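You operate a simulated robot arm through the tools that you are given. There is no shell and no other tool. Be economical: measure what you need, move in short steps, check, and stop when the job is done.

The job below is to be done with a simulated robot arm. You get a single attempt, and the scene is never put back.

JOB
Bring the jacket with the older date from locker two to the dip dish.
Fine: lay it on the table there; shut and latch the locker again, hands clear of the door.

It is judged by the outcome, as a careful person would: the job done as asked, and still so three seconds after it is handed in. It fails if anything else is knocked over, pushed out of place, dropped, spilled or broken.

ROBOT AND FRAMES
A 7-joint arm with a two-finger parallel gripper on a trunk, on a base that drives. Base frame: it is fixed to the floor where the robot stands at the start and does not move with it; the origin is under the middle of the robot, x ahead of it, y to its left, z up. Units: m, rad, N and s.
With the tool pointing down near the work surface it reaches from about 0.12 to 0.7 m from the robot's upright axis, wherever it stands. Its first joint turns from -2.496 to 2.496 rad. Places, roughly: count slider one [0.4, -0.4, 1]; count slider three [0.3, -0.5, 1]; count slider two [0.3, -0.4, 1]; dish drain lever [-1.3, 0.3, 0.9]; door of locker two [0.7, 0.1, 1]; latch of locker one [0.9, 0.2, 0.9]; latch of locker three [0.5, -0.3, 0.9]; latch of locker two [0.7, 0, 0.9]; stop peg [-1.75, 0, 1]; table beside the dip dish [-1.4, -0.1, 0.8]; winder lock [-2.1, -0.7, 0.9]; winder wheel [-1.9, -0.8, 0.9]. Payload 3 kg.
The tool frame sits at the grasp point between the pads (the TCP): z along the fingers, y along the line on which they close. The tips reach 0.03 m beyond it. Largest opening 0.11 m; finger width 0.02, thickness 0.01; the body of the gripper, 0.048 by 0.112 m, starts 0.055 m behind the TCP.
Orientation is that of the tool frame in the base frame, as [roll, pitch, yaw] about the fixed x, y, z axes, in that order (R = Rz(yaw) Ry(pitch) Rx(roll)). With the fingers straight down and closing along the base's y, the tool's x points along the base's -x, its y along +y and its z along -z.

CONTROLS
- The arm moves only by the tool send_rows. Its argument "series" is a list of rows, each a list of 7 numbers: the turn, a rotation vector about the tool's x, y, z in rad, then the shift along the tool's x, y, z in m, then the opening in per cent of the stroke, from 0 (shut) to 100 (fully open). In form: [[ax, ay, az, dx, dy, dz, gripper], ...]. A call has 1 to 10 rows; each row shifts and turns the commanded pose from where the row before left it, along the tool's axes as they then stand. Each row takes 0.2 s and may step no farther than 0.05 m and 0.15 rad from the row before; otherwise, or with a gripper value out of range, the whole call is refused. A pose out of reach is approached as far as the arm can. The call stops where the force on the tool passes 80 N (or 10 N more than at its start, if that is more) or the arm is blocked; 0.2 s more then pass. Each finger travels about 0.153 m/s and halts on what it meets, pressing with about 45 N; the grip force reading is that of the motor and also rises with nothing between the fingers. The clock runs only during rows and for 0.2 s after the last one: add rows that do not move to give the fingers time. It gives the time, the measured TCP pose, the force on the tool (base axes), the opening and the grip force at its end, in the units of the frame above (readings bear some noise), with the torque about the TCP (base axes, N m) and any sound that the robot's microphone picked up.
- Cameras (640 x 400 px; columns grow to the right, rows downward): "scene" is now at [0.5645, 0.0555, 1.4264]; the picture's right is [-0.00, -0.82, -0.57], its down [-0.88, -0.27, 0.39] and it looks along [-0.47, 0.51, -0.72] (base axes); focal length 214 px, centre (320, 200). "wrist" rides on the gripper at [0.072, 0.017, -0.103] in the tool frame; the picture's right is [-0.23, 0.97, 0.00], its down [-0.76, -0.18, -0.62] and it looks along [-0.61, -0.14, 0.78] (tool axes); focal length 222 px, centre (320, 200). There is no depth. A picture from a camera that has moved, and an enlarged one, comes with that camera's place and axes in the base frame and with its lens.
- snapshot(camera): a new picture of that camera. No time passes.
- slide_trunk(by): slides the trunk up (or, below 0, down) by that many m; the arm and the scene camera ride with it, the base frame stays. It gives what a move gives, with no picture.
- steer(legs): drives the robot by 1 to 6 legs, each [ahead, turn to the left] in m and rad, along the robot's own axes; the way and the turn of a leg run together, so that a leg with both is an arc; at most 1.5 m and 3.142 rad a leg. The arm and the cameras ride along, it lands a little off, and it stops where it bumps. It gives what a move gives.
- head_to(pan, tilt): turns the head with the scene camera to pan (to the left, within 1.396 rad either way) and tilt (down, from -0.506 to 1.204), counted from straight ahead of the robot. It gives what a move gives.
- inspect(camera, box): a new picture of the part [left, top, right, bottom] of that camera's present view, enlarged. No time passes.
- sign_off(): hands the job in; it is judged then, once.

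Work in short steps. Places have to be worked out from the pictures, the camera data and where the tool is seen: move nearer, look again, correct. Check each grasp and each placing, and mend what went wrong. You have 120 turns and 78 pictures in all, those below and enlarged ones among them. Open the gripper and draw the arm clear of the work before you hand the job in, unless the task says otherwise; then end with one line.

The tools are called after ">>>" by a JSON object that holds its "method" and its "body". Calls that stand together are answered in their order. send_rows: Moves the arm, as the interface text tells. Its arguments: {"type":"object","properties":{"series":{"type":"array","items":{"type":"array","items":{"type":"number"}}}},"required":["series"]} The other tools are called the same way: slide_trunk (by) slides the trunk up or down; steer (legs) drives the base; head_to (pan, tilt) turns the head that bears the scene camera; snapshot (camera) takes a picture; inspect (camera, box) takes an enlarged picture of a part of a camera's view; sign_off () hands the job in.

At the start:

```text
t: 0.0
position: [0.5008, 0.0047, 1.3729]
orientation: [3.141, -0.001, 3.141]
ft_force: [0.4, 0.6, -0.7]
torque: [0.0, 0.02, 0.0]
finger_gap: 0.1097
grasp_force: 0.0
trunk travel left (down, up): [-0.425, 0.065]
robot x, y, heading: [0.0004, 0.0107, 0.003]
head pan, tilt: [0.611, 0.49]
```

scene: 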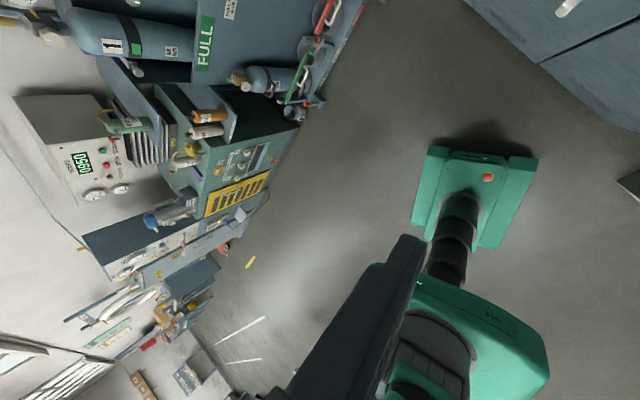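
wrist: 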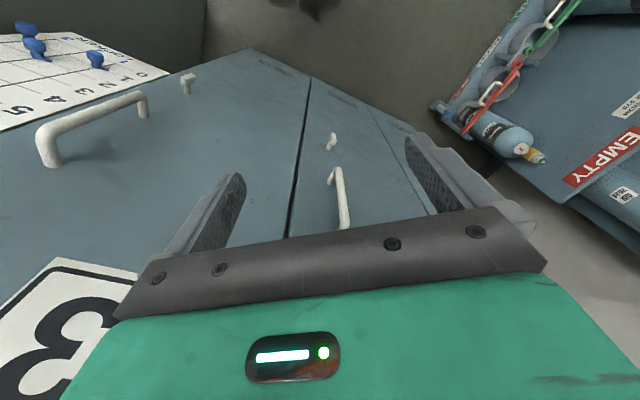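

The wrist view shows the locker front with handles and latches. I'll turn the head straight ahead to see the lockers.

>>> {"method": "head_to", "body": {"pan": 0.0, "tilt": 0.5}}

>>> {"method": "snapshot", "body": {"camera": "scene"}}

```text
t: 1.0
position: [0.5009, 0.005, 1.3733]
orientation: [-3.141, 0.0, 3.141]
ft_force: [0.3, 0.9, 0.5]
torque: [0.02, -0.06, 0.04]
finger_gap: 0.1101
grasp_force: 0.0
trunk travel left (down, up): [-0.425, 0.065]
robot x, y, heading: [0.0008, 0.013, -0.001]
head pan, tilt: [0.0, 0.499]
```

```text
75 pictures are left
camera scene: at [0.5637, 0.0035, 1.4106], right [0.0, -1.0, 0.0], down [-0.88, 0.0, 0.48], along [-0.48, 0.0, -0.88], focal length 214 px, centre (320, 200)
```

scene: 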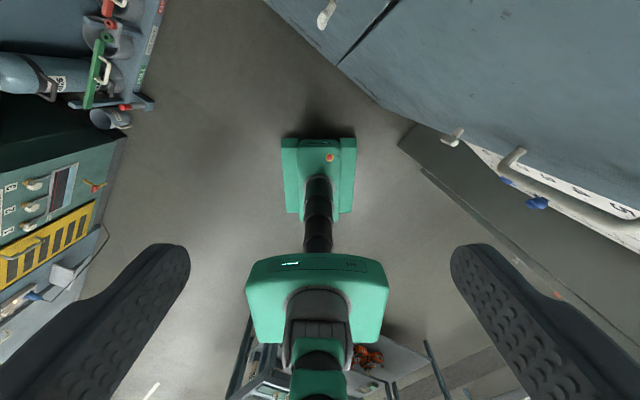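

The head seems to hang ahead of the robot looking steeply down. I'll tilt it up as far as possible to see the locker fronts.

>>> {"method": "head_to", "body": {"pan": 0.0, "tilt": -0.5}}

>>> {"method": "snapshot", "body": {"camera": "scene"}}

```text
t: 2.3
position: [0.5007, 0.0043, 1.3736]
orientation: [3.142, -0.001, -3.142]
ft_force: [-0.2, 0.1, 0.4]
torque: [0.04, -0.03, 0.0]
finger_gap: 0.1099
grasp_force: 0.1
trunk travel left (down, up): [-0.425, 0.065]
robot x, y, heading: [0.0004, 0.0125, 0.002]
head pan, tilt: [0.0, -0.499]
```

```text
74 pictures are left
camera scene: at [0.6498, 0.0033, 1.4344], right [0.0, -1.0, 0.0], down [-0.88, 0.0, -0.48], along [0.48, 0.0, -0.88], focal length 214 px, centre (320, 200)
```

scene: 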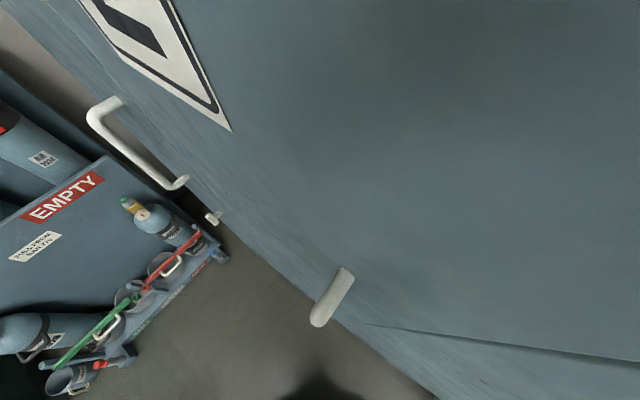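

The camera is too near the lockers. I'll back the robot up 0.5 m (floor behind looks clear) and look again.

>>> {"method": "steer", "body": {"legs": [[-0.5, 0]]}}

>>> {"method": "snapshot", "body": {"camera": "scene"}}

>>> {"method": "snapshot", "body": {"camera": "wrist"}}

```text
t: 5.2
position: [0.0009, 0.0012, 1.3721]
orientation: [-3.14, 0.001, 3.13]
ft_force: [0.2, -0.1, -0.2]
torque: [-0.02, 0.0, -0.01]
finger_gap: 0.1101
grasp_force: 0.1
trunk travel left (down, up): [-0.425, 0.065]
robot x, y, heading: [-0.4957, 0.0138, -0.01]
head pan, tilt: [0.0, -0.499]
```

```text
73 pictures are left
camera scene: at [0.15, -0.0022, 1.4346], right [-0.01, -1.0, 0.0], down [-0.88, 0.01, -0.48], along [0.48, -0.01, -0.88], focal length 214 px, centre (320, 200)
```

scene: 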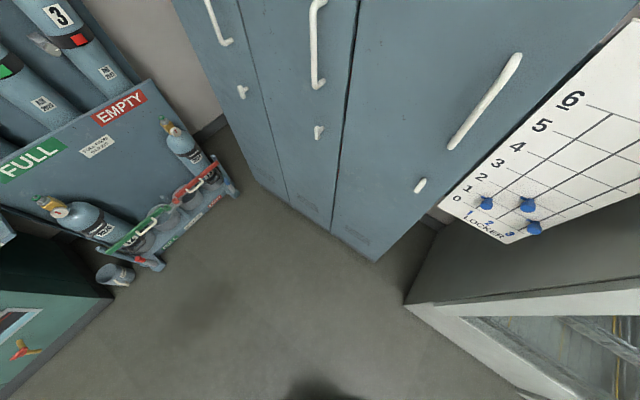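

```text
72 pictures are left
camera wrist: at [-0.0721, 0.0193, 1.4765], right [0.24, 0.97, 0.0], down [0.76, -0.19, 0.62], along [0.6, -0.15, -0.78], focal length 222 px, centre (320, 200)
```

wrist: 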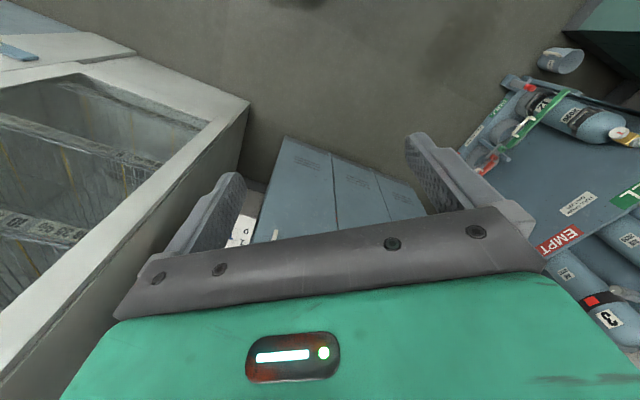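

Middle door is locker two, its latch near the right edge, hinge probably left. Let me enlarge the door area and the board.

>>> {"method": "inspect", "body": {"camera": "scene", "box": [180, 0, 440, 162]}}

>>> {"method": "inspect", "body": {"camera": "scene", "box": [430, 80, 640, 250]}}

```text
2.46 times, centred on (310, 81) of scene
camera zoom: at [0.15, -0.0022, 1.4346], right [-0.01, -1.0, 0.0], down [-0.88, 0.01, -0.48], along [0.48, -0.01, -0.88], focal length 528 px, centre (345, 493)
```

zoom: 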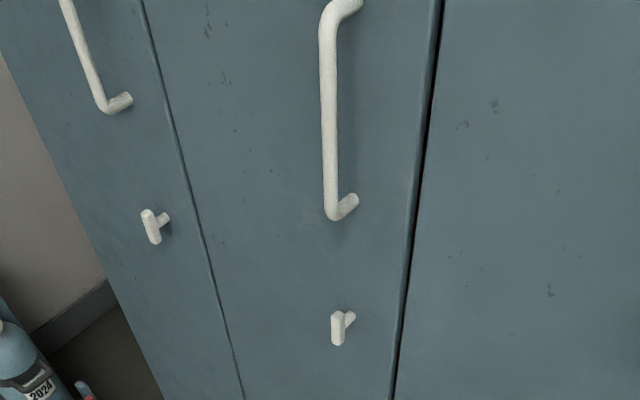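

```text
2.35 times, centred on (535, 165) of scene
camera zoom: at [0.15, -0.0022, 1.4346], right [-0.01, -1.0, 0.0], down [-0.88, 0.01, -0.48], along [0.48, -0.01, -0.88], focal length 505 px, centre (-186, 282)
```

zoom: 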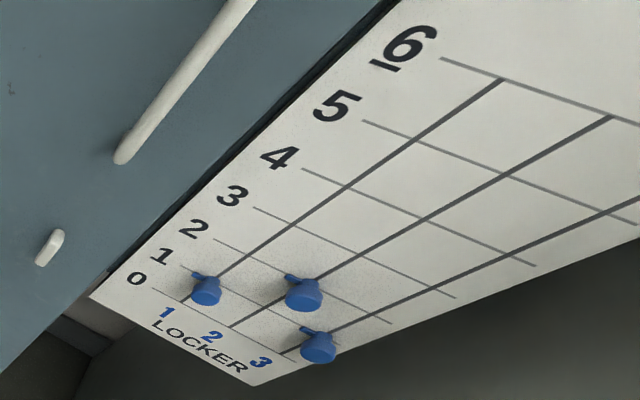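

Next I look around for notices and for the dish area: pan the head right and left.

>>> {"method": "head_to", "body": {"pan": -1.0, "tilt": 0.0}}

>>> {"method": "snapshot", "body": {"camera": "scene"}}

>>> {"method": "head_to", "body": {"pan": 0.0, "tilt": 1.2}}

>>> {"method": "snapshot", "body": {"camera": "scene"}}

```text
t: 6.5
position: [0.0007, 0.0019, 1.374]
orientation: [3.141, 0.0, 3.129]
ft_force: [0.4, -0.9, 0.6]
torque: [0.0, 0.04, 0.03]
finger_gap: 0.1099
grasp_force: 0.0
trunk travel left (down, up): [-0.425, 0.065]
robot x, y, heading: [-0.5, 0.0134, -0.009]
head pan, tilt: [-1.0, 0.0]
```

```text
69 pictures are left
camera scene: at [0.1091, -0.0774, 1.4534], right [-0.01, -0.54, 0.84], down [-1.0, 0.01, 0.0], along [-0.01, -0.84, -0.54], focal length 214 px, centre (320, 200)
```

scene: 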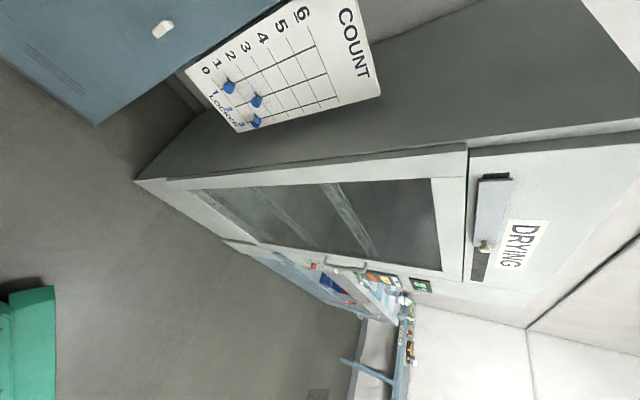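

```text
t: 7.9
position: [0.0014, 0.0019, 1.3734]
orientation: [-3.141, 0.0, 3.129]
ft_force: [-0.7, -0.2, -0.2]
torque: [0.0, -0.01, -0.02]
finger_gap: 0.1098
grasp_force: 0.0
trunk travel left (down, up): [-0.425, 0.065]
robot x, y, heading: [-0.4991, 0.0169, -0.008]
head pan, tilt: [0.0, 1.201]
```

```text
68 pictures are left
camera scene: at [0.0103, -0.0004, 1.4462], right [-0.01, -1.0, 0.0], down [-0.36, 0.01, 0.93], along [-0.93, 0.01, -0.36], focal length 214 px, centre (320, 200)
```

scene: 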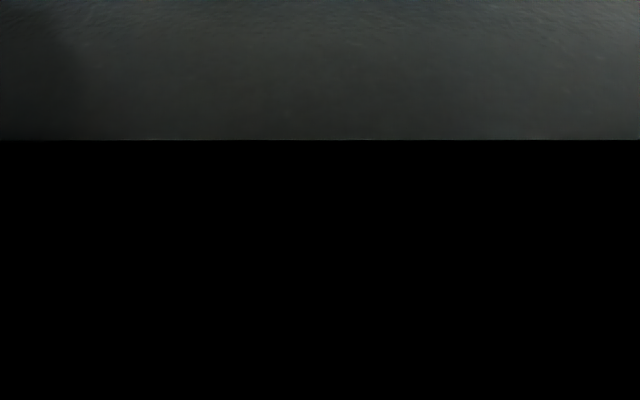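

"COUNT" board and drying cabinet noted. Here in free space I pitch the tool from down to forward, and see where the head camera goes.

>>> {"method": "send_rows", "body": {"series": [[0, -0.15, 0, 0, 0, 0, 100], [0, -0.15, 0, 0, 0, 0, 100], [0, -0.15, 0, 0, 0, 0, 100], [0, -0.15, 0, 0, 0, 0, 100], [0, -0.15, 0, 0, 0, 0, 100], [0, -0.15, 0, 0, 0, 0, 100], [0, -0.15, 0, 0, 0, 0, 100], [0, -0.15, 0, 0, 0, 0, 100], [0, -0.15, 0, 0, 0, 0, 100], [0, -0.15, 0, 0, 0, 0, 100]]}}

>>> {"method": "head_to", "body": {"pan": 0.0, "tilt": -0.5}}

>>> {"method": "snapshot", "body": {"camera": "scene"}}

>>> {"method": "snapshot", "body": {"camera": "wrist"}}

```text
t: 10.1
position: [0.0519, 0.0024, 1.4121]
orientation: [3.134, 1.499, 3.122]
ft_force: [0.8, 1.0, -0.8]
torque: [0.01, 0.0, 0.03]
finger_gap: 0.1098
grasp_force: 0.0
out of reach, approached as far as the arm can: row 9, 10
trunk travel left (down, up): [-0.425, 0.065]
robot x, y, heading: [-0.4968, 0.0165, -0.011]
head pan, tilt: [0.0, 1.201]
```

```text
t: 11.8
position: [0.05, 0.004, 1.4131]
orientation: [-3.141, 1.496, 3.131]
ft_force: [-0.4, -0.1, -0.2]
torque: [0.0, 0.01, 0.01]
finger_gap: 0.11
grasp_force: 0.2
trunk travel left (down, up): [-0.425, 0.065]
robot x, y, heading: [-0.4985, 0.0153, -0.009]
head pan, tilt: [0.0, -0.499]
```

```text
67 pictures are left
camera scene: at [-0.0017, 0.0036, 1.5656], right [-0.01, -1.0, 0.0], down [0.41, -0.01, -0.91], along [0.91, -0.01, 0.41], focal length 214 px, centre (320, 200)
```

scene: 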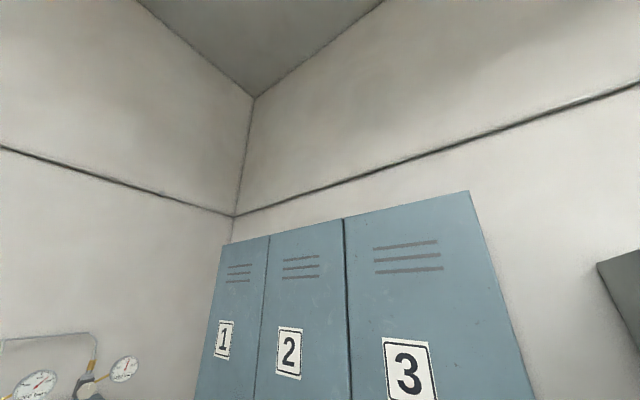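

```text
66 pictures are left
camera wrist: at [-0.0585, 0.023, 1.3483], right [0.03, 0.97, 0.23], down [-0.57, -0.17, 0.81], along [0.82, -0.15, 0.55], focal length 222 px, centre (320, 200)
```

wrist: 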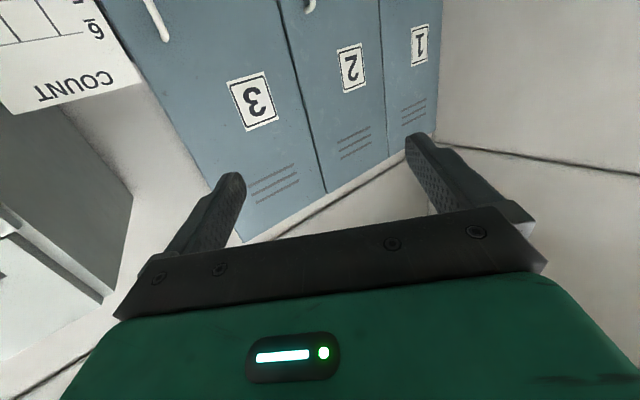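

The head rides on the arm, so now it can look up and ahead. I lower the trunk to latch height and drive to a stand in front of locker two, square to the doors (heading ≈ -0.63).

>>> {"method": "slide_trunk", "body": {"by": -0.4}}

>>> {"method": "steer", "body": {"legs": [[0, 0.479], [0.541, 0], [0, -1.098]]}}

>>> {"method": "head_to", "body": {"pan": 0.0, "tilt": 0.5}}

>>> {"method": "snapshot", "body": {"camera": "scene"}}

```text
t: 15.7
position: [0.0511, 0.0043, 1.0141]
orientation: [-3.137, 1.498, 3.132]
ft_force: [0.3, 0.0, -0.5]
torque: [-0.01, 0.03, 0.01]
finger_gap: 0.1097
grasp_force: 0.1
trunk travel left (down, up): [-0.025, 0.465]
robot x, y, heading: [-0.4939, 0.0136, -0.011]
head pan, tilt: [0.0, -0.499]
```

```text
t: 22.6
position: [0.4577, -0.0238, 1.0145]
orientation: [-3.117, 1.5, 2.636]
ft_force: [0.3, 0.2, 0.0]
torque: [0.01, -0.03, 0.02]
finger_gap: 0.1101
grasp_force: 0.0
trunk travel left (down, up): [-0.025, 0.465]
robot x, y, heading: [0.0021, 0.2855, -0.534]
head pan, tilt: [0.0, -0.499]
stopped in leg 3: the robot was blocked; the commanded pose is now the measured one
```

```text
t: 23.9
position: [0.4579, -0.024, 1.0138]
orientation: [-3.125, 1.498, 2.629]
ft_force: [-0.6, 0.6, 0.2]
torque: [-0.01, -0.03, 0.0]
finger_gap: 0.1101
grasp_force: 0.0
trunk travel left (down, up): [-0.025, 0.465]
robot x, y, heading: [0.0017, 0.2857, -0.539]
head pan, tilt: [0.0, 0.499]
```

```text
65 pictures are left
camera scene: at [0.4268, -0.0079, 1.0796], right [-0.5, -0.86, 0.0], down [-0.47, 0.27, -0.84], along [0.73, -0.43, -0.54], focal length 214 px, centre (320, 200)
```

scene: 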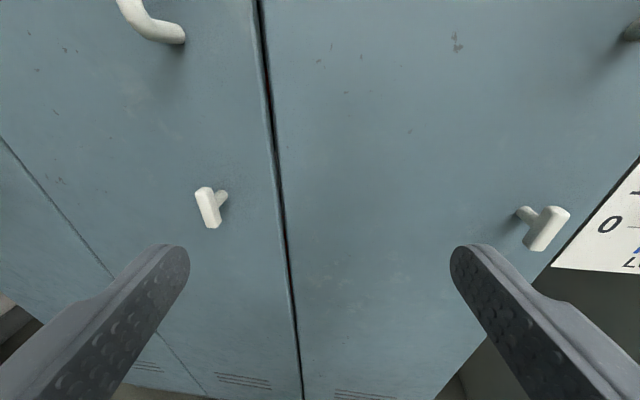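

The turn was blocked near the end. I'll look left and behind to see what the base touches.

>>> {"method": "head_to", "body": {"pan": 1.39, "tilt": 0.7}}

>>> {"method": "snapshot", "body": {"camera": "scene"}}

>>> {"method": "head_to", "body": {"pan": -1.39, "tilt": 0.7}}

>>> {"method": "snapshot", "body": {"camera": "scene"}}

```text
t: 25.4
position: [0.4569, -0.0228, 1.015]
orientation: [-3.127, 1.497, 2.629]
ft_force: [-0.4, -0.4, 0.5]
torque: [0.02, 0.01, 0.02]
finger_gap: 0.11
grasp_force: 0.0
trunk travel left (down, up): [-0.025, 0.465]
robot x, y, heading: [-0.0034, 0.2835, -0.538]
head pan, tilt: [1.389, 0.7]
```

```text
64 pictures are left
camera scene: at [0.4027, 0.1029, 1.0672], right [0.76, -0.65, -0.07], down [-0.47, -0.46, -0.75], along [0.46, 0.6, -0.65], focal length 214 px, centre (320, 200)
```

scene: 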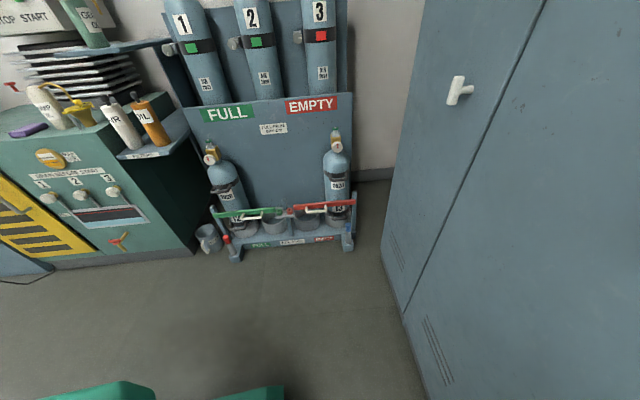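

```text
t: 27.9
position: [0.457, -0.0222, 1.0135]
orientation: [-3.125, 1.5, 2.627]
ft_force: [-0.4, -0.3, -0.2]
torque: [0.01, 0.01, -0.01]
finger_gap: 0.1099
grasp_force: 0.1
trunk travel left (down, up): [-0.025, 0.465]
robot x, y, heading: [-0.001, 0.2843, -0.536]
head pan, tilt: [-1.389, 0.7]
```

```text
63 pictures are left
camera scene: at [0.3184, -0.0413, 1.0675], right [-0.94, 0.34, 0.07], down [0.17, 0.63, -0.76], along [-0.3, -0.7, -0.65], focal length 214 px, centre (320, 200)
```

scene: 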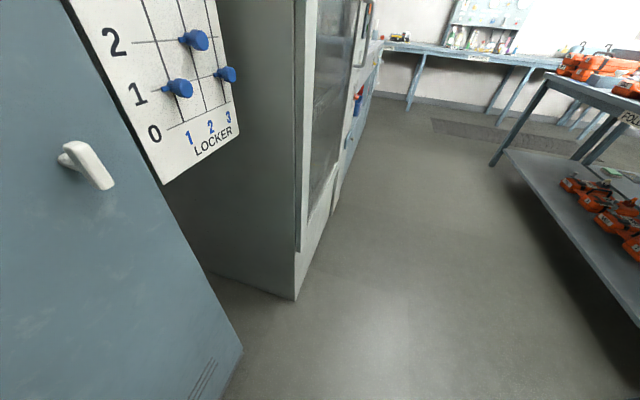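

Nothing seems near the base. Try the remaining turn gently.

>>> {"method": "head_to", "body": {"pan": 0, "tilt": 0.5}}

>>> {"method": "steer", "body": {"legs": [[0, -0.09]]}}

```text
t: 29.4
position: [0.4582, -0.0231, 1.0142]
orientation: [-3.126, 1.498, 2.628]
ft_force: [0.1, -0.1, -0.2]
torque: [-0.02, 0.01, -0.04]
finger_gap: 0.11
grasp_force: 0.1
trunk travel left (down, up): [-0.025, 0.465]
robot x, y, heading: [-0.0024, 0.2838, -0.539]
head pan, tilt: [0.0, 0.499]
```

```text
t: 30.3
position: [0.4278, -0.063, 1.0136]
orientation: [-3.124, 1.499, 2.539]
ft_force: [0.2, -0.2, 0.4]
torque: [-0.03, 0.03, -0.01]
finger_gap: 0.1098
grasp_force: 0.1
trunk travel left (down, up): [-0.025, 0.465]
robot x, y, heading: [0.0007, 0.2856, -0.621]
head pan, tilt: [0.0, 0.499]
```

Now square. Estimate of the latch knob: (0.665, 0.00, 0.94), bar vertical. I level the tool and move sideways/down to stand in front of it, then look.

>>> {"method": "send_rows", "body": {"series": [[0, -0.072, 0, 0.014, 0.037, 0.01, 70], [0, 0, 0, 0.014, 0.037, 0.01, 70], [0, 0, 0, 0.014, 0.037, 0.01, 70], [0, 0, 0, 0.014, 0.037, 0.01, 70], [0, 0, 0, 0.014, 0.037, 0.01, 70]]}}

>>> {"method": "snapshot", "body": {"camera": "scene"}}

>>> {"method": "snapshot", "body": {"camera": "wrist"}}

```text
t: 31.5
position: [0.6011, 0.0613, 0.9445]
orientation: [-1.804, 1.569, -2.421]
ft_force: [0.0, 0.9, 0.1]
torque: [0.01, 0.02, 0.03]
finger_gap: 0.0769
grasp_force: 0.0
out of reach, approached as far as the arm can: row 1
trunk travel left (down, up): [-0.025, 0.465]
robot x, y, heading: [-0.001, 0.2852, -0.62]
head pan, tilt: [0.0, 0.499]
```

```text
62 pictures are left
camera scene: at [0.5666, 0.0818, 1.0065], right [-0.58, -0.82, 0.0], down [-0.39, 0.28, -0.88], along [0.72, -0.51, -0.48], focal length 214 px, centre (320, 200)
```

scene: 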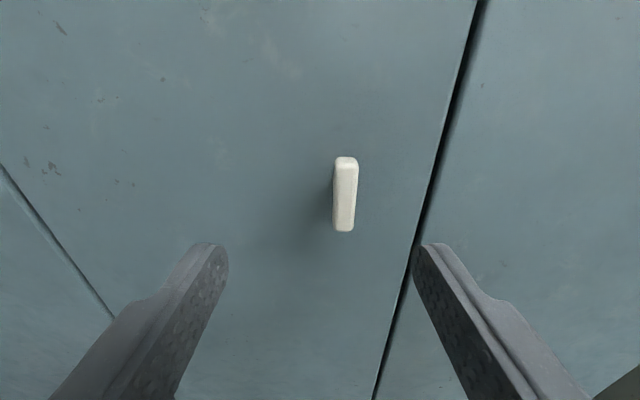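

```text
61 pictures are left
camera wrist: at [0.524, 0.1345, 0.8716], right [0.56, 0.79, 0.23], down [-0.61, 0.22, 0.76], along [0.56, -0.57, 0.61], focal length 222 px, centre (320, 200)
```

wrist: 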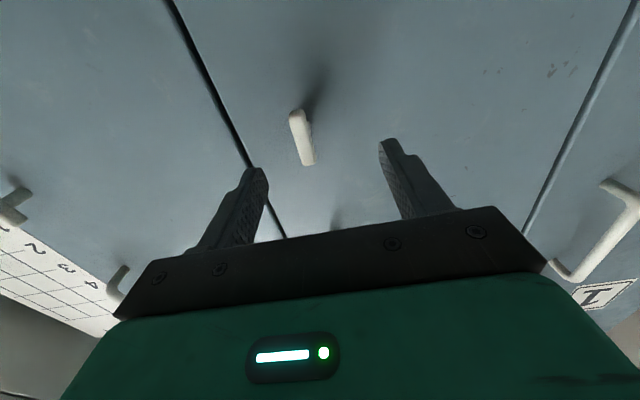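

Triangulated the knob at (0.656, -0.001, 0.945). Advance 0.075 and 0.018 to the right, then close.

>>> {"method": "send_rows", "body": {"series": [[0, 0, 0, 0, -0.018, 0, 70], [0, 0, 0, 0, 0, 0.025, 70], [0, 0, 0, 0, 0, 0.025, 70], [0, 0, 0, 0, 0, 0.025, 70]]}}

>>> {"method": "snapshot", "body": {"camera": "scene"}}

```text
t: 32.5
position: [0.6515, 0.0037, 0.9432]
orientation: [-0.836, 1.569, -1.453]
ft_force: [0.1, -0.2, -0.3]
torque: [0.0, 0.01, 0.01]
finger_gap: 0.0772
grasp_force: 0.1
trunk travel left (down, up): [-0.025, 0.465]
robot x, y, heading: [0.0016, 0.2877, -0.624]
head pan, tilt: [0.0, 0.499]
```

```text
60 pictures are left
camera scene: at [0.6182, 0.0237, 1.0067], right [-0.58, -0.82, 0.0], down [-0.39, 0.28, -0.88], along [0.72, -0.51, -0.48], focal length 214 px, centre (320, 200)
```

scene: 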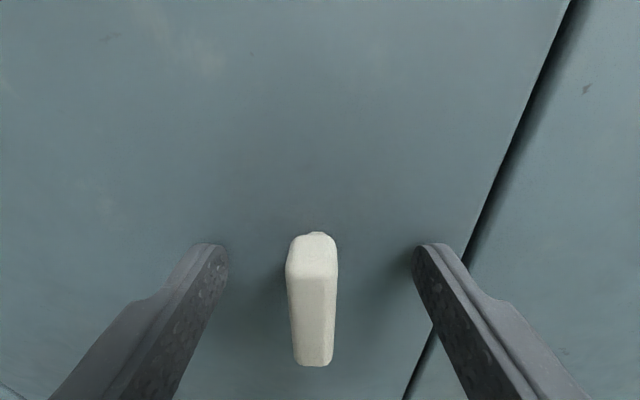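

Knob is between the fingers. Close on it and try a small clockwise turn, watching torque.

>>> {"method": "send_rows", "body": {"series": [[0, 0, 0, 0, 0, 0, 0], [0, 0, 0, 0, 0, 0, 0], [0, 0, 0, 0, 0, 0, 0], [0, 0, 0, 0, 0, 0, 0]]}}

>>> {"method": "send_rows", "body": {"series": [[0, 0, 0.1, 0, 0, 0, 0], [0, 0, 0.1, 0, 0, 0, 0]]}}

```text
t: 33.5
position: [0.6523, 0.0038, 0.9446]
orientation: [-1.31, 1.566, -1.924]
ft_force: [20.3, 14.8, 5.1]
torque: [0.16, 0.02, -0.53]
finger_gap: 0.0142
grasp_force: 45.2
trunk travel left (down, up): [-0.025, 0.465]
robot x, y, heading: [0.0007, 0.2827, -0.624]
head pan, tilt: [0.0, 0.499]
```

```text
t: 34.1
position: [0.6523, 0.0044, 0.9432]
orientation: [1.557, 1.371, 0.942]
ft_force: [29.3, 19.2, 11.5]
torque: [-0.64, -0.61, -0.68]
finger_gap: 0.0145
grasp_force: 45.3
trunk travel left (down, up): [-0.025, 0.465]
robot x, y, heading: [0.0005, 0.2865, -0.622]
head pan, tilt: [0.0, 0.499]
```

It turned 0.2 rad with little torque; side force suggests I'm a few mm off, so shift +y slightly and go on turning.

>>> {"method": "send_rows", "body": {"series": [[0, 0, 0, 0, 0.004, 0, 0], [0, 0, 0.15, 0, 0, 0, 0], [0, 0, 0.15, 0, 0, 0, 0], [0, 0, 0.15, 0, 0, 0, 0]]}}

>>> {"method": "snapshot", "body": {"camera": "scene"}}

```text
t: 35.1
position: [0.6519, 0.0066, 0.9423]
orientation: [1.571, 0.92, 0.952]
ft_force: [7.4, 1.2, 9.4]
torque: [-0.25, -0.32, -1.1]
finger_gap: 0.0138
grasp_force: 44.8
trunk travel left (down, up): [-0.025, 0.465]
robot x, y, heading: [0.0035, 0.2851, -0.622]
head pan, tilt: [0.0, 0.499]
```

```text
59 pictures are left
camera scene: at [0.5975, -0.0052, 0.9935], right [-0.46, -0.65, -0.61], down [-0.08, 0.71, -0.7], along [0.88, -0.27, -0.38], focal length 214 px, centre (320, 200)
```

scene: 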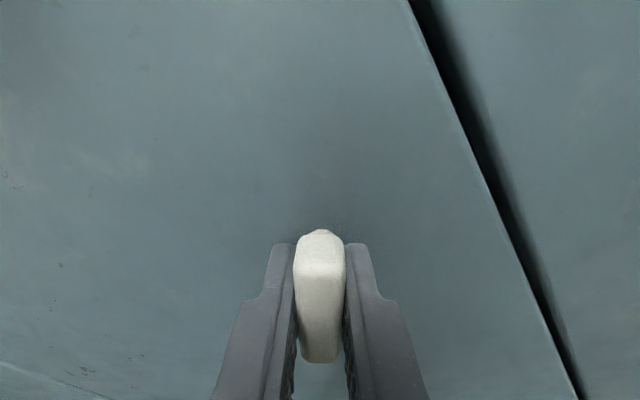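

It turns freely clockwise (0.65 rad so far). Continue to about 1.57 rad.

>>> {"method": "send_rows", "body": {"series": [[0, 0, 0.15, 0, 0, 0, 0], [0, 0, 0.15, 0, 0, 0, 0], [0, 0, 0.15, 0, 0, 0, 0], [0, 0, 0.15, 0, 0, 0, 0], [0, 0, 0.15, 0, 0, 0, 0], [0, 0, 0.15, 0, 0, 0, 0]]}}

```text
t: 36.5
position: [0.6524, 0.0067, 0.945]
orientation: [1.566, 0.02, 0.956]
ft_force: [16.7, 10.2, 30.3]
torque: [-0.01, 0.07, -0.85]
finger_gap: 0.014
grasp_force: 44.6
trunk travel left (down, up): [-0.025, 0.465]
robot x, y, heading: [-0.0009, 0.285, -0.626]
head pan, tilt: [0.0, 0.499]
```

The knob is at horizontal now. Test by pulling gently 3 cm straight out while holding the knob.

>>> {"method": "send_rows", "body": {"series": [[0, 0, 0, 0, 0, -0.01, 0], [0, 0, 0, 0, 0, -0.01, 0], [0, 0, 0, 0, 0, -0.01, 0]]}}

>>> {"method": "snapshot", "body": {"camera": "scene"}}

```text
t: 37.3
position: [0.6284, 0.0256, 0.9439]
orientation: [1.568, 0.025, 0.956]
ft_force: [27.4, 18.2, 37.3]
torque: [0.18, 0.01, -0.49]
finger_gap: 0.0142
grasp_force: 44.7
trunk travel left (down, up): [-0.025, 0.465]
robot x, y, heading: [-0.0026, 0.2857, -0.624]
head pan, tilt: [0.0, 0.499]
```

```text
58 pictures are left
camera scene: at [0.5595, -0.005, 0.9454], right [-0.01, -0.02, -1.0], down [0.12, 0.99, -0.02], along [0.99, -0.12, -0.01], focal length 214 px, centre (320, 200)
```

scene: 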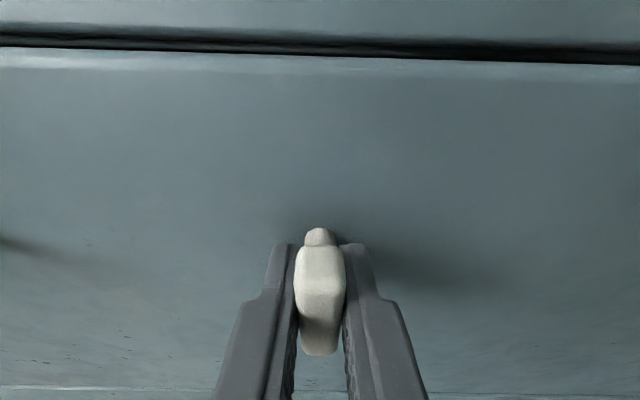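

The latch is released and the door comes ajar. I follow its arc (hinge on the left, radius ≈0.32), turning the tool with the door.

>>> {"method": "send_rows", "body": {"series": [[0, -0.09, 0, 0.005, 0, 0, 0], [0, -0.1, 0, 0.007, 0, -0.031, 0], [0, -0.1, 0, 0.007, 0, -0.031, 0], [0, -0.1, 0, 0.007, 0, -0.031, 0], [0, -0.1, 0, 0.007, 0, -0.031, 0]]}}

>>> {"method": "snapshot", "body": {"camera": "scene"}}

```text
t: 38.5
position: [0.5725, 0.1425, 0.9449]
orientation: [1.551, 0.017, 0.469]
ft_force: [39.1, 10.4, 35.5]
torque: [0.41, -0.13, 0.53]
finger_gap: 0.0142
grasp_force: 44.9
trunk travel left (down, up): [-0.025, 0.465]
robot x, y, heading: [0.0018, 0.2869, -0.622]
head pan, tilt: [0.0, 0.499]
```

```text
57 pictures are left
camera scene: at [0.4963, 0.1468, 0.944], right [-0.01, -0.02, -1.0], down [0.57, 0.82, -0.02], along [0.82, -0.57, 0.01], focal length 214 px, centre (320, 200)
```

scene: 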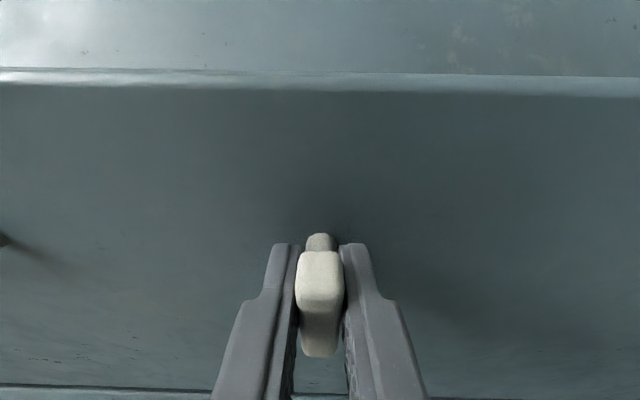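

Good; door ~28° open. Side forces say I should drift a little toward the hinge and up; continue.

>>> {"method": "send_rows", "body": {"series": [[0, -0.1, 0, 0.011, 0.003, -0.031, 0], [0, -0.1, 0, 0.009, 0, -0.031, 0], [0, -0.1, 0, 0.008, 0, -0.031, 0], [0, -0.1, 0, 0.008, 0, -0.031, 0], [0, -0.1, 0, 0.008, 0, -0.031, 0]]}}

```text
t: 39.7
position: [0.5681, 0.271, 0.946]
orientation: [1.569, 0.006, -0.026]
ft_force: [-13.8, -3.2, 14.6]
torque: [0.0, -0.25, -1.41]
finger_gap: 0.0138
grasp_force: 45.0
out of reach, approached as far as the arm can: row 5
trunk travel left (down, up): [-0.025, 0.465]
robot x, y, heading: [-0.0002, 0.2843, -0.624]
head pan, tilt: [0.0, 0.499]
stopped in row 5: the force on the tool passed its limit at 96 N (the readings are from after the stop); the commanded pose is now the measured one
```

Arm is folded near its limit with the door ~60° open. Release the knob (left horizontal) and back off toward +y.

>>> {"method": "send_rows", "body": {"series": [[0, 0, 0, 0, 0, 0, 50], [0, 0, 0, 0, 0, 0, 50], [0, 0, 0, -0.01, 0, -0.04, 50], [0, 0, 0, -0.03, 0, -0.04, 50]]}}

>>> {"method": "snapshot", "body": {"camera": "scene"}}

```text
t: 40.7
position: [0.5145, 0.3359, 0.9239]
orientation: [1.567, 0.015, -0.019]
ft_force: [1.2, 0.6, -2.2]
torque: [-0.1, 0.03, -0.07]
finger_gap: 0.0548
grasp_force: 0.1
out of reach, approached as far as the arm can: row 3, 4
trunk travel left (down, up): [-0.025, 0.465]
robot x, y, heading: [0.0018, 0.283, -0.623]
head pan, tilt: [0.0, 0.499]
```

```text
56 pictures are left
camera scene: at [0.4513, 0.3736, 0.9232], right [-0.01, 0.0, -1.0], down [0.89, 0.46, -0.01], along [0.46, -0.89, 0.0], focal length 214 px, centre (320, 200)
```

scene: 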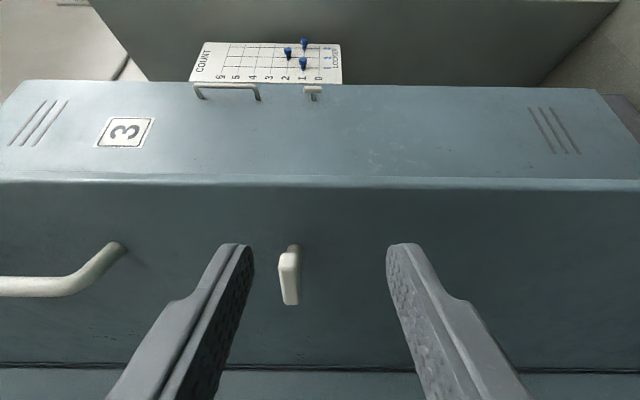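

Knob freed. I swing the tool back to pointing at the locker while drawing it back toward the robot, clear of the door edge.

>>> {"method": "send_rows", "body": {"series": [[0, 0.1, 0, -0.04, 0, 0, 50], [0, 0.1, 0, -0.04, 0, 0, 50], [0, 0.15, 0, -0.03, 0, 0, 50], [0, 0.15, 0, -0.03, 0, 0, 50], [0, 0.15, 0, -0.02, 0, 0, 50], [0, 0.15, 0, -0.02, 0, 0, 50]]}}

>>> {"method": "snapshot", "body": {"camera": "scene"}}

```text
t: 42.1
position: [0.3594, 0.3085, 0.9278]
orientation: [1.577, 0.01, 0.628]
ft_force: [0.0, -0.9, -0.4]
torque: [0.0, 0.02, 0.02]
finger_gap: 0.0551
grasp_force: 0.0
out of reach, approached as far as the arm can: row 6
trunk travel left (down, up): [-0.025, 0.465]
robot x, y, heading: [0.0019, 0.286, -0.63]
head pan, tilt: [0.0, 0.499]
```

```text
55 pictures are left
camera scene: at [0.2838, 0.2995, 0.9276], right [-0.01, 0.0, -1.0], down [0.43, 0.9, -0.01], along [0.9, -0.43, -0.01], focal length 214 px, centre (320, 200)
```

scene: 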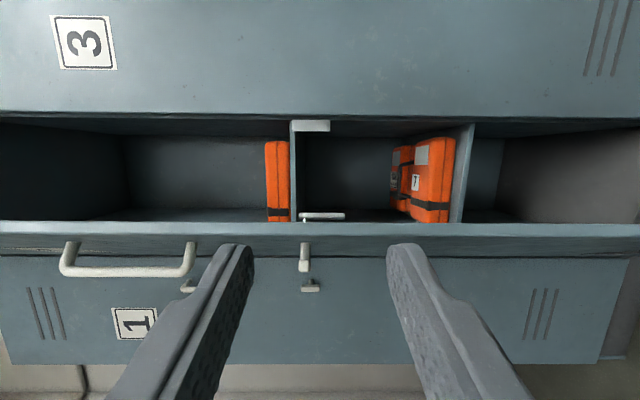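

I can see orange jackets on shelves inside. Door needs opening wider. Back the base up 0.15 m for arm room, then bring the tool around to the inner side of the door.

>>> {"method": "steer", "body": {"legs": [[-0.15, 0]]}}

>>> {"method": "send_rows", "body": {"series": [[0, 0.12, 0, -0.045, 0, 0, 0], [0, 0.12, 0, -0.045, 0, 0, 0], [0, 0.12, 0, -0.045, 0, 0, 0], [0, 0.12, 0, -0.045, 0, 0, 0], [0, 0.12, 0, -0.045, 0, 0, 0], [0, 0.12, 0, -0.045, 0, 0, 0]]}}

>>> {"method": "snapshot", "body": {"camera": "scene"}}

```text
t: 43.5
position: [0.2335, 0.3975, 0.9283]
orientation: [1.576, 0.011, 0.628]
ft_force: [0.0, -0.9, -0.1]
torque: [0.0, -0.01, 0.03]
finger_gap: 0.055
grasp_force: 0.0
trunk travel left (down, up): [-0.025, 0.465]
robot x, y, heading: [-0.1237, 0.3776, -0.63]
head pan, tilt: [0.0, 0.499]
```

```text
t: 44.9
position: [0.0927, 0.4774, 0.9518]
orientation: [1.593, 0.004, 0.994]
ft_force: [0.6, -0.7, 0.3]
torque: [0.03, 0.01, -0.03]
finger_gap: 0.0
grasp_force: 37.6
out of reach, approached as far as the arm can: row 1, 2, 3, 4, 5, 6
trunk travel left (down, up): [-0.025, 0.465]
robot x, y, heading: [-0.1249, 0.3772, -0.625]
head pan, tilt: [0.0, 0.499]
```

```text
54 pictures are left
camera scene: at [0.0237, 0.4439, 0.9522], right [-0.02, 0.01, -1.0], down [0.08, 1.0, 0.01], along [1.0, -0.08, -0.02], focal length 214 px, centre (320, 200)
```

scene: 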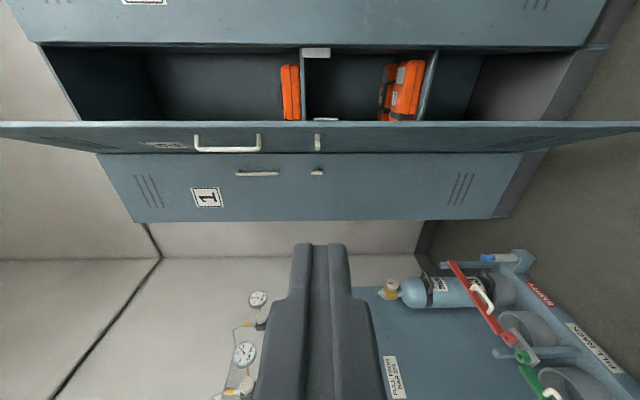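

The arm hit its near limit there. Move forward along the tool first and see the pose it takes.

>>> {"method": "send_rows", "body": {"series": [[0, 0, 0, 0, 0, 0.05, 0], [0, 0, 0, 0, 0, 0.05, 0], [0, 0, 0, 0, 0, 0.05, 0], [0, 0, 0, 0, 0, 0.05, 0]]}}

```text
t: 45.9
position: [0.0951, 0.4778, 0.951]
orientation: [1.596, 0.005, 0.99]
ft_force: [0.3, -0.1, 0.7]
torque: [0.01, 0.01, 0.02]
finger_gap: 0.0
grasp_force: 37.5
out of reach, approached as far as the arm can: row 1, 2, 3, 4
trunk travel left (down, up): [-0.025, 0.465]
robot x, y, heading: [-0.1253, 0.3754, -0.627]
head pan, tilt: [0.0, 0.499]
```

The commanded pose by my sum is about (0.27, 0.14), still too near. Advance further in small steps until the arm follows.

>>> {"method": "send_rows", "body": {"series": [[0, 0, 0, 0, 0, 0.03, 0], [0, 0, 0, 0, 0, 0.03, 0], [0, 0, 0, 0, 0, 0.03, 0], [0, 0, 0, 0, 0, 0, 0]]}}

```text
t: 46.9
position: [0.095, 0.4771, 0.9521]
orientation: [1.598, 0.004, 0.991]
ft_force: [0.0, 0.1, -0.7]
torque: [0.0, -0.01, -0.03]
finger_gap: 0.0
grasp_force: 37.8
out of reach, approached as far as the arm can: row 1, 2, 3
trunk travel left (down, up): [-0.025, 0.465]
robot x, y, heading: [-0.1272, 0.3747, -0.624]
head pan, tilt: [0.0, 0.499]
```

The arm seems stuck against a joint limit in this folded pose. Undo the roll (back to fingers closing horizontally) to free it.

>>> {"method": "send_rows", "body": {"series": [[0, 0, -0.15, 0, 0, 0, 0], [0, 0, -0.15, 0, 0, 0, 0], [0, 0, -0.15, 0, 0, 0, 0], [0, 0, -0.15, 0, 0, 0, 0], [0, 0, -0.15, 0, 0, 0, 0], [0, 0, -0.15, 0, 0, 0, 0]]}}

```text
t: 48.3
position: [0.0965, 0.4775, 0.9535]
orientation: [1.61, 0.907, 1.025]
ft_force: [0.0, -0.4, 0.0]
torque: [-0.03, 0.0, 0.01]
finger_gap: 0.0
grasp_force: 38.4
trunk travel left (down, up): [-0.025, 0.465]
robot x, y, heading: [-0.1232, 0.3764, -0.628]
head pan, tilt: [0.0, 0.499]
```

>>> {"method": "send_rows", "body": {"series": [[0, 0, -0.15, 0, 0, 0.03, 0], [0, 0, -0.15, 0, 0, 0.04, 0], [0, 0, -0.15, 0, 0, 0.04, 0], [0, 0, -0.15, 0, 0, 0.04, 0]]}}

```text
t: 49.3
position: [0.2607, 0.4736, 0.9618]
orientation: [1.89, 1.238, 1.285]
ft_force: [-1.0, 0.2, 0.4]
torque: [0.01, 0.01, 0.01]
finger_gap: 0.0
grasp_force: 37.4
out of reach, approached as far as the arm can: row 1, 2, 3, 4
trunk travel left (down, up): [-0.025, 0.465]
robot x, y, heading: [-0.1245, 0.3759, -0.629]
head pan, tilt: [0.0, 0.499]
```

Freed. Now move forward-right across in front of the door edge, levelling the roll.

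>>> {"method": "send_rows", "body": {"series": [[0, 0, -0.1, 0, -0.035, 0.035, 0], [0, 0, -0.1, 0, -0.035, 0.035, 0], [0, 0, -0.1, 0, -0.035, 0.035, 0], [0, 0, 0, 0, -0.035, 0.035, 0], [0, 0, 0, 0, -0.035, 0.035, 0], [0, 0, 0, 0, -0.035, 0.02, 0]]}}

>>> {"method": "snapshot", "body": {"camera": "scene"}}

```text
t: 50.7
position: [0.2988, 0.3917, 1.0064]
orientation: [2.97, 1.466, 2.38]
ft_force: [0.8, 0.6, -0.5]
torque: [0.0, 0.04, -0.02]
finger_gap: 0.0
grasp_force: 37.4
out of reach, approached as far as the arm can: row 1, 2, 3, 4, 5, 6
trunk travel left (down, up): [-0.025, 0.465]
robot x, y, heading: [-0.1243, 0.3755, -0.625]
head pan, tilt: [0.0, 0.499]
```

```text
53 pictures are left
camera scene: at [0.2698, 0.4067, 1.0737], right [-0.56, -0.83, -0.02], down [-0.46, 0.33, -0.82], along [0.69, -0.45, -0.57], focal length 214 px, centre (320, 200)
```

scene: 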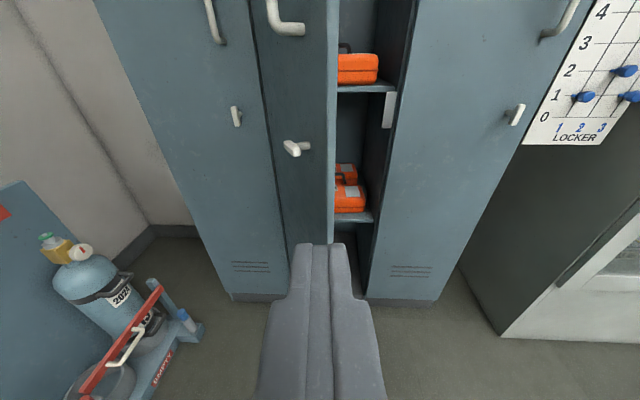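

Clear view: two shelves with jackets. Advance first, then shift right.

>>> {"method": "send_rows", "body": {"series": [[0, -0.08, 0, 0, 0, 0.03, 0], [0, 0, 0, 0, -0.04, 0.03, 0], [0, 0, 0, 0, -0.045, 0.01, 0], [0, 0, 0, 0, -0.045, 0.0, 0], [0, 0, 0, 0, -0.045, 0, 0], [0, 0, 0, 0, -0.045, 0, 0]]}}

>>> {"method": "snapshot", "body": {"camera": "scene"}}

```text
t: 52.1
position: [0.3211, 0.359, 1.0314]
orientation: [2.472, 1.541, 1.88]
ft_force: [-0.8, -0.3, 0.3]
torque: [-0.03, 0.01, 0.01]
finger_gap: 0.0
grasp_force: 37.9
out of reach, approached as far as the arm can: row 1, 2, 3, 4, 5, 6
trunk travel left (down, up): [-0.025, 0.465]
robot x, y, heading: [-0.1261, 0.3765, -0.626]
head pan, tilt: [0.0, 0.499]
```

```text
52 pictures are left
camera scene: at [0.2889, 0.3763, 1.0953], right [-0.56, -0.83, -0.02], down [-0.41, 0.29, -0.87], along [0.72, -0.47, -0.5], focal length 214 px, centre (320, 200)
```

scene: 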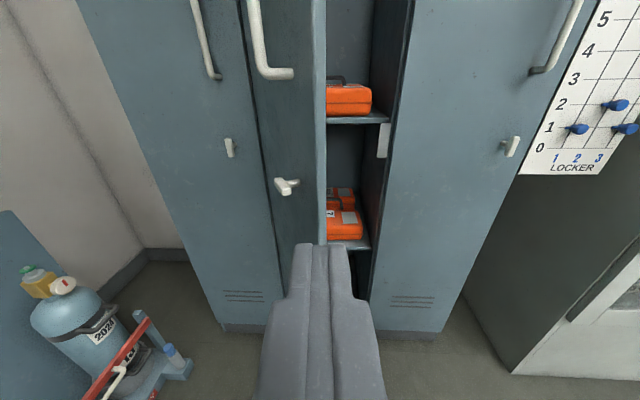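

Arm still creeps at a limit. Try straight forward-and-up steps to regain a freer configuration.

>>> {"method": "send_rows", "body": {"series": [[0, 0, 0, -0.03, 0, 0.04, 0], [0, 0, 0, -0.03, 0, 0.04, 0], [0, 0, 0, 0, 0, 0.04, 0], [0, 0, 0, 0, 0, 0.04, 0]]}}

```text
t: 53.1
position: [0.4524, 0.2666, 1.0879]
orientation: [2.403, 1.541, 1.813]
ft_force: [-0.3, -0.1, -0.3]
torque: [0.01, 0.0, -0.01]
finger_gap: 0.0
grasp_force: 37.8
trunk travel left (down, up): [-0.025, 0.465]
robot x, y, heading: [-0.1222, 0.3776, -0.627]
head pan, tilt: [0.0, 0.499]
```

Reachable again. Shift right past the door edge.

>>> {"method": "send_rows", "body": {"series": [[0, 0, 0, 0, -0.04, 0, 0], [0, 0, 0, 0, -0.04, 0, 0], [0, 0, 0, 0, -0.04, 0, 0], [0, 0, 0, 0, -0.03, 0, 0]]}}

>>> {"method": "snapshot", "body": {"camera": "scene"}}

```text
t: 54.1
position: [0.3681, 0.143, 1.0831]
orientation: [2.45, 1.54, 1.86]
ft_force: [0.1, 0.4, -0.2]
torque: [-0.01, 0.01, -0.01]
finger_gap: 0.0
grasp_force: 37.5
trunk travel left (down, up): [-0.025, 0.465]
robot x, y, heading: [-0.1267, 0.3745, -0.63]
head pan, tilt: [0.0, 0.499]
```

```text
51 pictures are left
camera scene: at [0.3356, 0.1605, 1.147], right [-0.56, -0.83, -0.02], down [-0.41, 0.29, -0.87], along [0.73, -0.47, -0.5], focal length 214 px, centre (320, 200)
```

scene: 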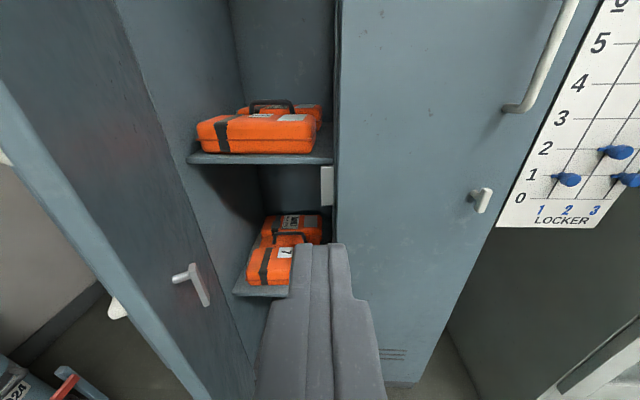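

Good view of the jackets: two per shelf, it seems. Enlarge to read labels.

>>> {"method": "inspect", "body": {"camera": "scene", "box": [180, 80, 350, 186]}}

>>> {"method": "inspect", "body": {"camera": "scene", "box": [220, 200, 350, 300]}}

```text
3.76 times, centred on (265, 133) of scene
camera zoom: at [0.3356, 0.1605, 1.147], right [-0.56, -0.83, -0.02], down [-0.41, 0.29, -0.87], along [0.73, -0.47, -0.5], focal length 807 px, centre (527, 452)
```

zoom: 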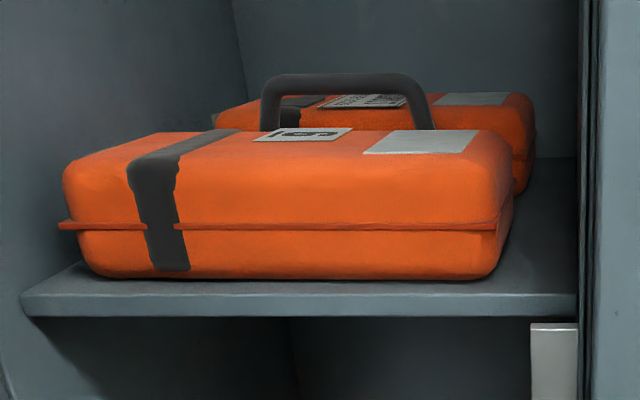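

```text
4.00 times, centred on (285, 250) of scene
camera zoom: at [0.3356, 0.1605, 1.147], right [-0.56, -0.83, -0.02], down [-0.41, 0.29, -0.87], along [0.73, -0.47, -0.5], focal length 858 px, centre (460, 0)
```

zoom: 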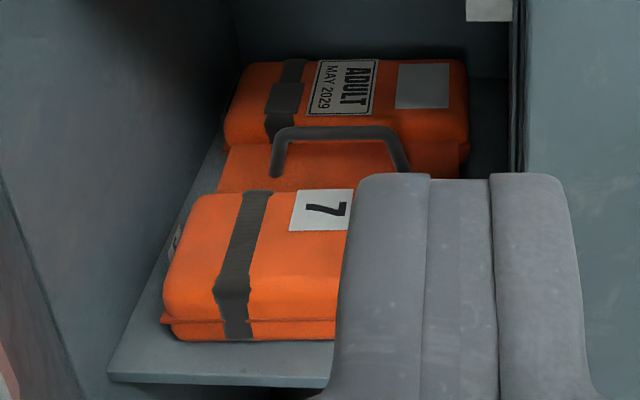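

Each shelf holds one folded jacket (number on the front lobe, date on the rear). Lower: No. 7, MAY 2029. Raise the trunk to read the upper one.

>>> {"method": "slide_trunk", "body": {"by": 0.22}}

>>> {"method": "inspect", "body": {"camera": "scene", "box": [160, 120, 360, 245]}}

```text
t: 56.4
position: [0.3679, 0.142, 1.3036]
orientation: [2.447, 1.54, 1.858]
ft_force: [-0.7, 0.5, -0.7]
torque: [-0.02, 0.0, 0.02]
finger_gap: 0.0001
grasp_force: 37.9
trunk travel left (down, up): [-0.245, 0.245]
robot x, y, heading: [-0.1237, 0.3808, -0.625]
head pan, tilt: [0.0, 0.499]
```

```text
3.20 times, centred on (260, 182) of scene
camera zoom: at [0.3356, 0.1606, 1.367], right [-0.56, -0.83, -0.02], down [-0.41, 0.29, -0.87], along [0.73, -0.47, -0.5], focal length 686 px, centre (512, 256)
```

zoom: 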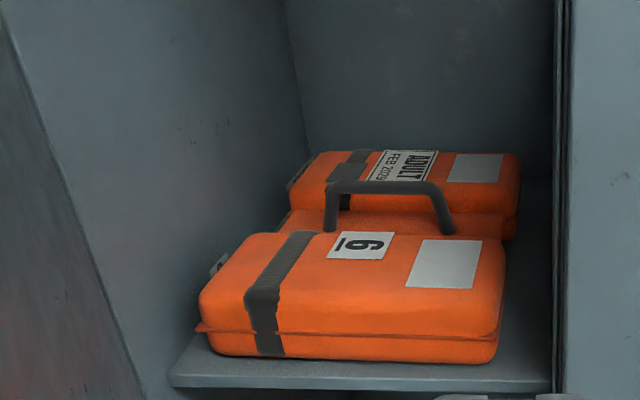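

Upper one reads FEB 2029 (No. 6), older than May 2029: take the upper. First the door must open wider; at this height I bring the closed fingers inside the door, heading leftward.

>>> {"method": "send_rows", "body": {"series": [[-0.14, 0, 0, 0, 0, 0.03, 0], [-0.14, 0, 0, 0, 0, 0.03, 0], [-0.14, 0, 0, 0, 0, 0.03, 0], [-0.14, 0, 0, 0, 0, 0.03, 0], [-0.14, 0, 0, 0, 0, 0.03, 0], [-0.14, 0, 0, 0, 0, 0.03, 0]]}}

>>> {"method": "snapshot", "body": {"camera": "scene"}}

```text
t: 57.8
position: [0.5336, 0.0991, 1.2954]
orientation: [1.536, 1.541, 1.787]
ft_force: [-0.6, -0.2, 0.2]
torque: [0.01, 0.03, 0.0]
finger_gap: 0.0
grasp_force: 37.6
out of reach, approached as far as the arm can: row 5
trunk travel left (down, up): [-0.245, 0.245]
robot x, y, heading: [-0.1233, 0.3715, -0.629]
head pan, tilt: [0.0, 0.499]
```

```text
47 pictures are left
camera scene: at [0.4953, 0.0853, 1.3573], right [0.25, -0.97, -0.03], down [-0.47, -0.09, -0.88], along [0.85, 0.23, -0.48], focal length 214 px, centre (320, 200)
```

scene: 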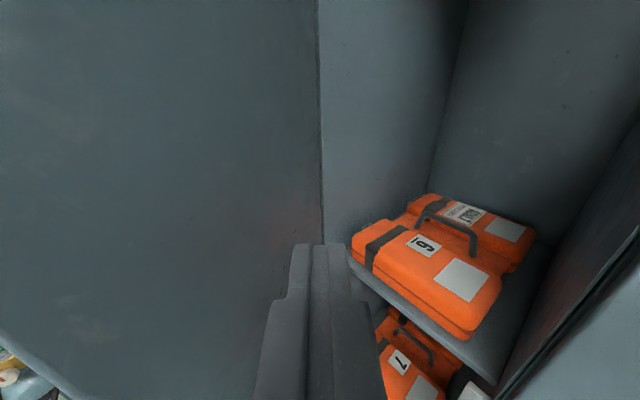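

The fingers are inside the door. Sweep left to push the door further open.

>>> {"method": "send_rows", "body": {"series": [[0, 0, 0, 0, 0.04, 0.01, 0], [0, 0, 0, 0, 0.04, 0.015, 0], [-0.05, 0, 0, 0, 0.04, 0.02, 0], [-0.05, 0, 0, 0, 0.04, 0.02, 0], [-0.05, 0, 0, 0, 0.04, 0.02, 0], [-0.05, 0, 0, 0, 0.04, 0.02, 0]]}}

>>> {"method": "snapshot", "body": {"camera": "scene"}}

```text
t: 59.2
position: [0.5634, 0.3632, 1.3025]
orientation: [1.406, 1.541, 1.854]
ft_force: [-0.7, -0.6, 0.4]
torque: [0.01, 0.0, 0.08]
finger_gap: 0.0002
grasp_force: 37.7
trunk travel left (down, up): [-0.245, 0.245]
robot x, y, heading: [-0.1255, 0.375, -0.63]
head pan, tilt: [0.0, 0.499]
```

```text
46 pictures are left
camera scene: at [0.528, 0.3426, 1.3645], right [0.43, -0.9, -0.03], down [-0.44, -0.18, -0.88], along [0.79, 0.4, -0.47], focal length 214 px, centre (320, 200)
```

scene: 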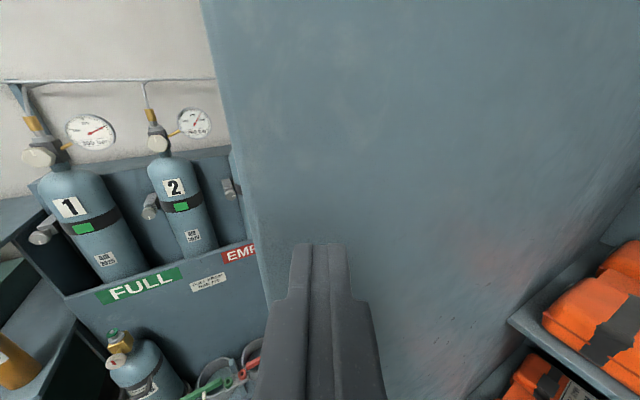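

Door follows freely (~80°). Push a bit further to ~105°.

>>> {"method": "send_rows", "body": {"series": [[-0.05, 0, 0, 0, 0.035, 0.03, 0], [-0.05, 0, 0, 0, 0.035, 0.03, 0], [-0.05, 0, 0, 0, 0.035, 0.03, 0], [-0.05, 0, 0, 0, 0.035, 0.02, 0], [0, 0, 0, 0, 0.03, 0.02, 0]]}}

>>> {"method": "snapshot", "body": {"camera": "scene"}}

```text
t: 59.7
position: [0.5759, 0.4142, 1.3023]
orientation: [1.26, 1.533, 1.767]
ft_force: [-63.0, -30.7, -21.8]
torque: [-0.25, 1.36, 0.02]
finger_gap: 0.0001
grasp_force: 38.0
trunk travel left (down, up): [-0.245, 0.245]
robot x, y, heading: [-0.1243, 0.3753, -0.631]
head pan, tilt: [0.0, 0.499]
stopped in row 2: the force on the tool passed its limit at 145 N (the readings are from after the stop); the commanded pose is now the measured one
```

```text
45 pictures are left
camera scene: at [0.541, 0.3916, 1.3645], right [0.48, -0.87, -0.03], down [-0.42, -0.2, -0.88], along [0.77, 0.44, -0.47], focal length 214 px, centre (320, 200)
```

scene: 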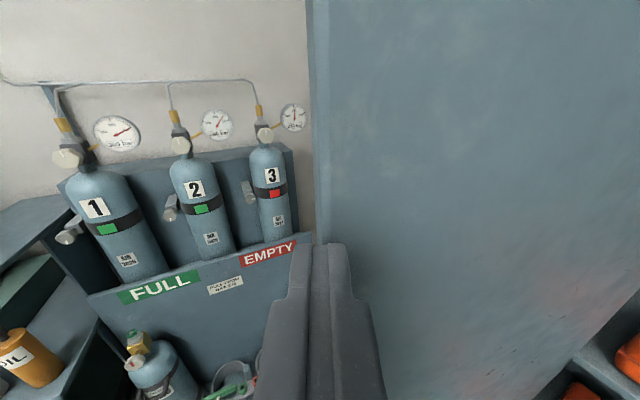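

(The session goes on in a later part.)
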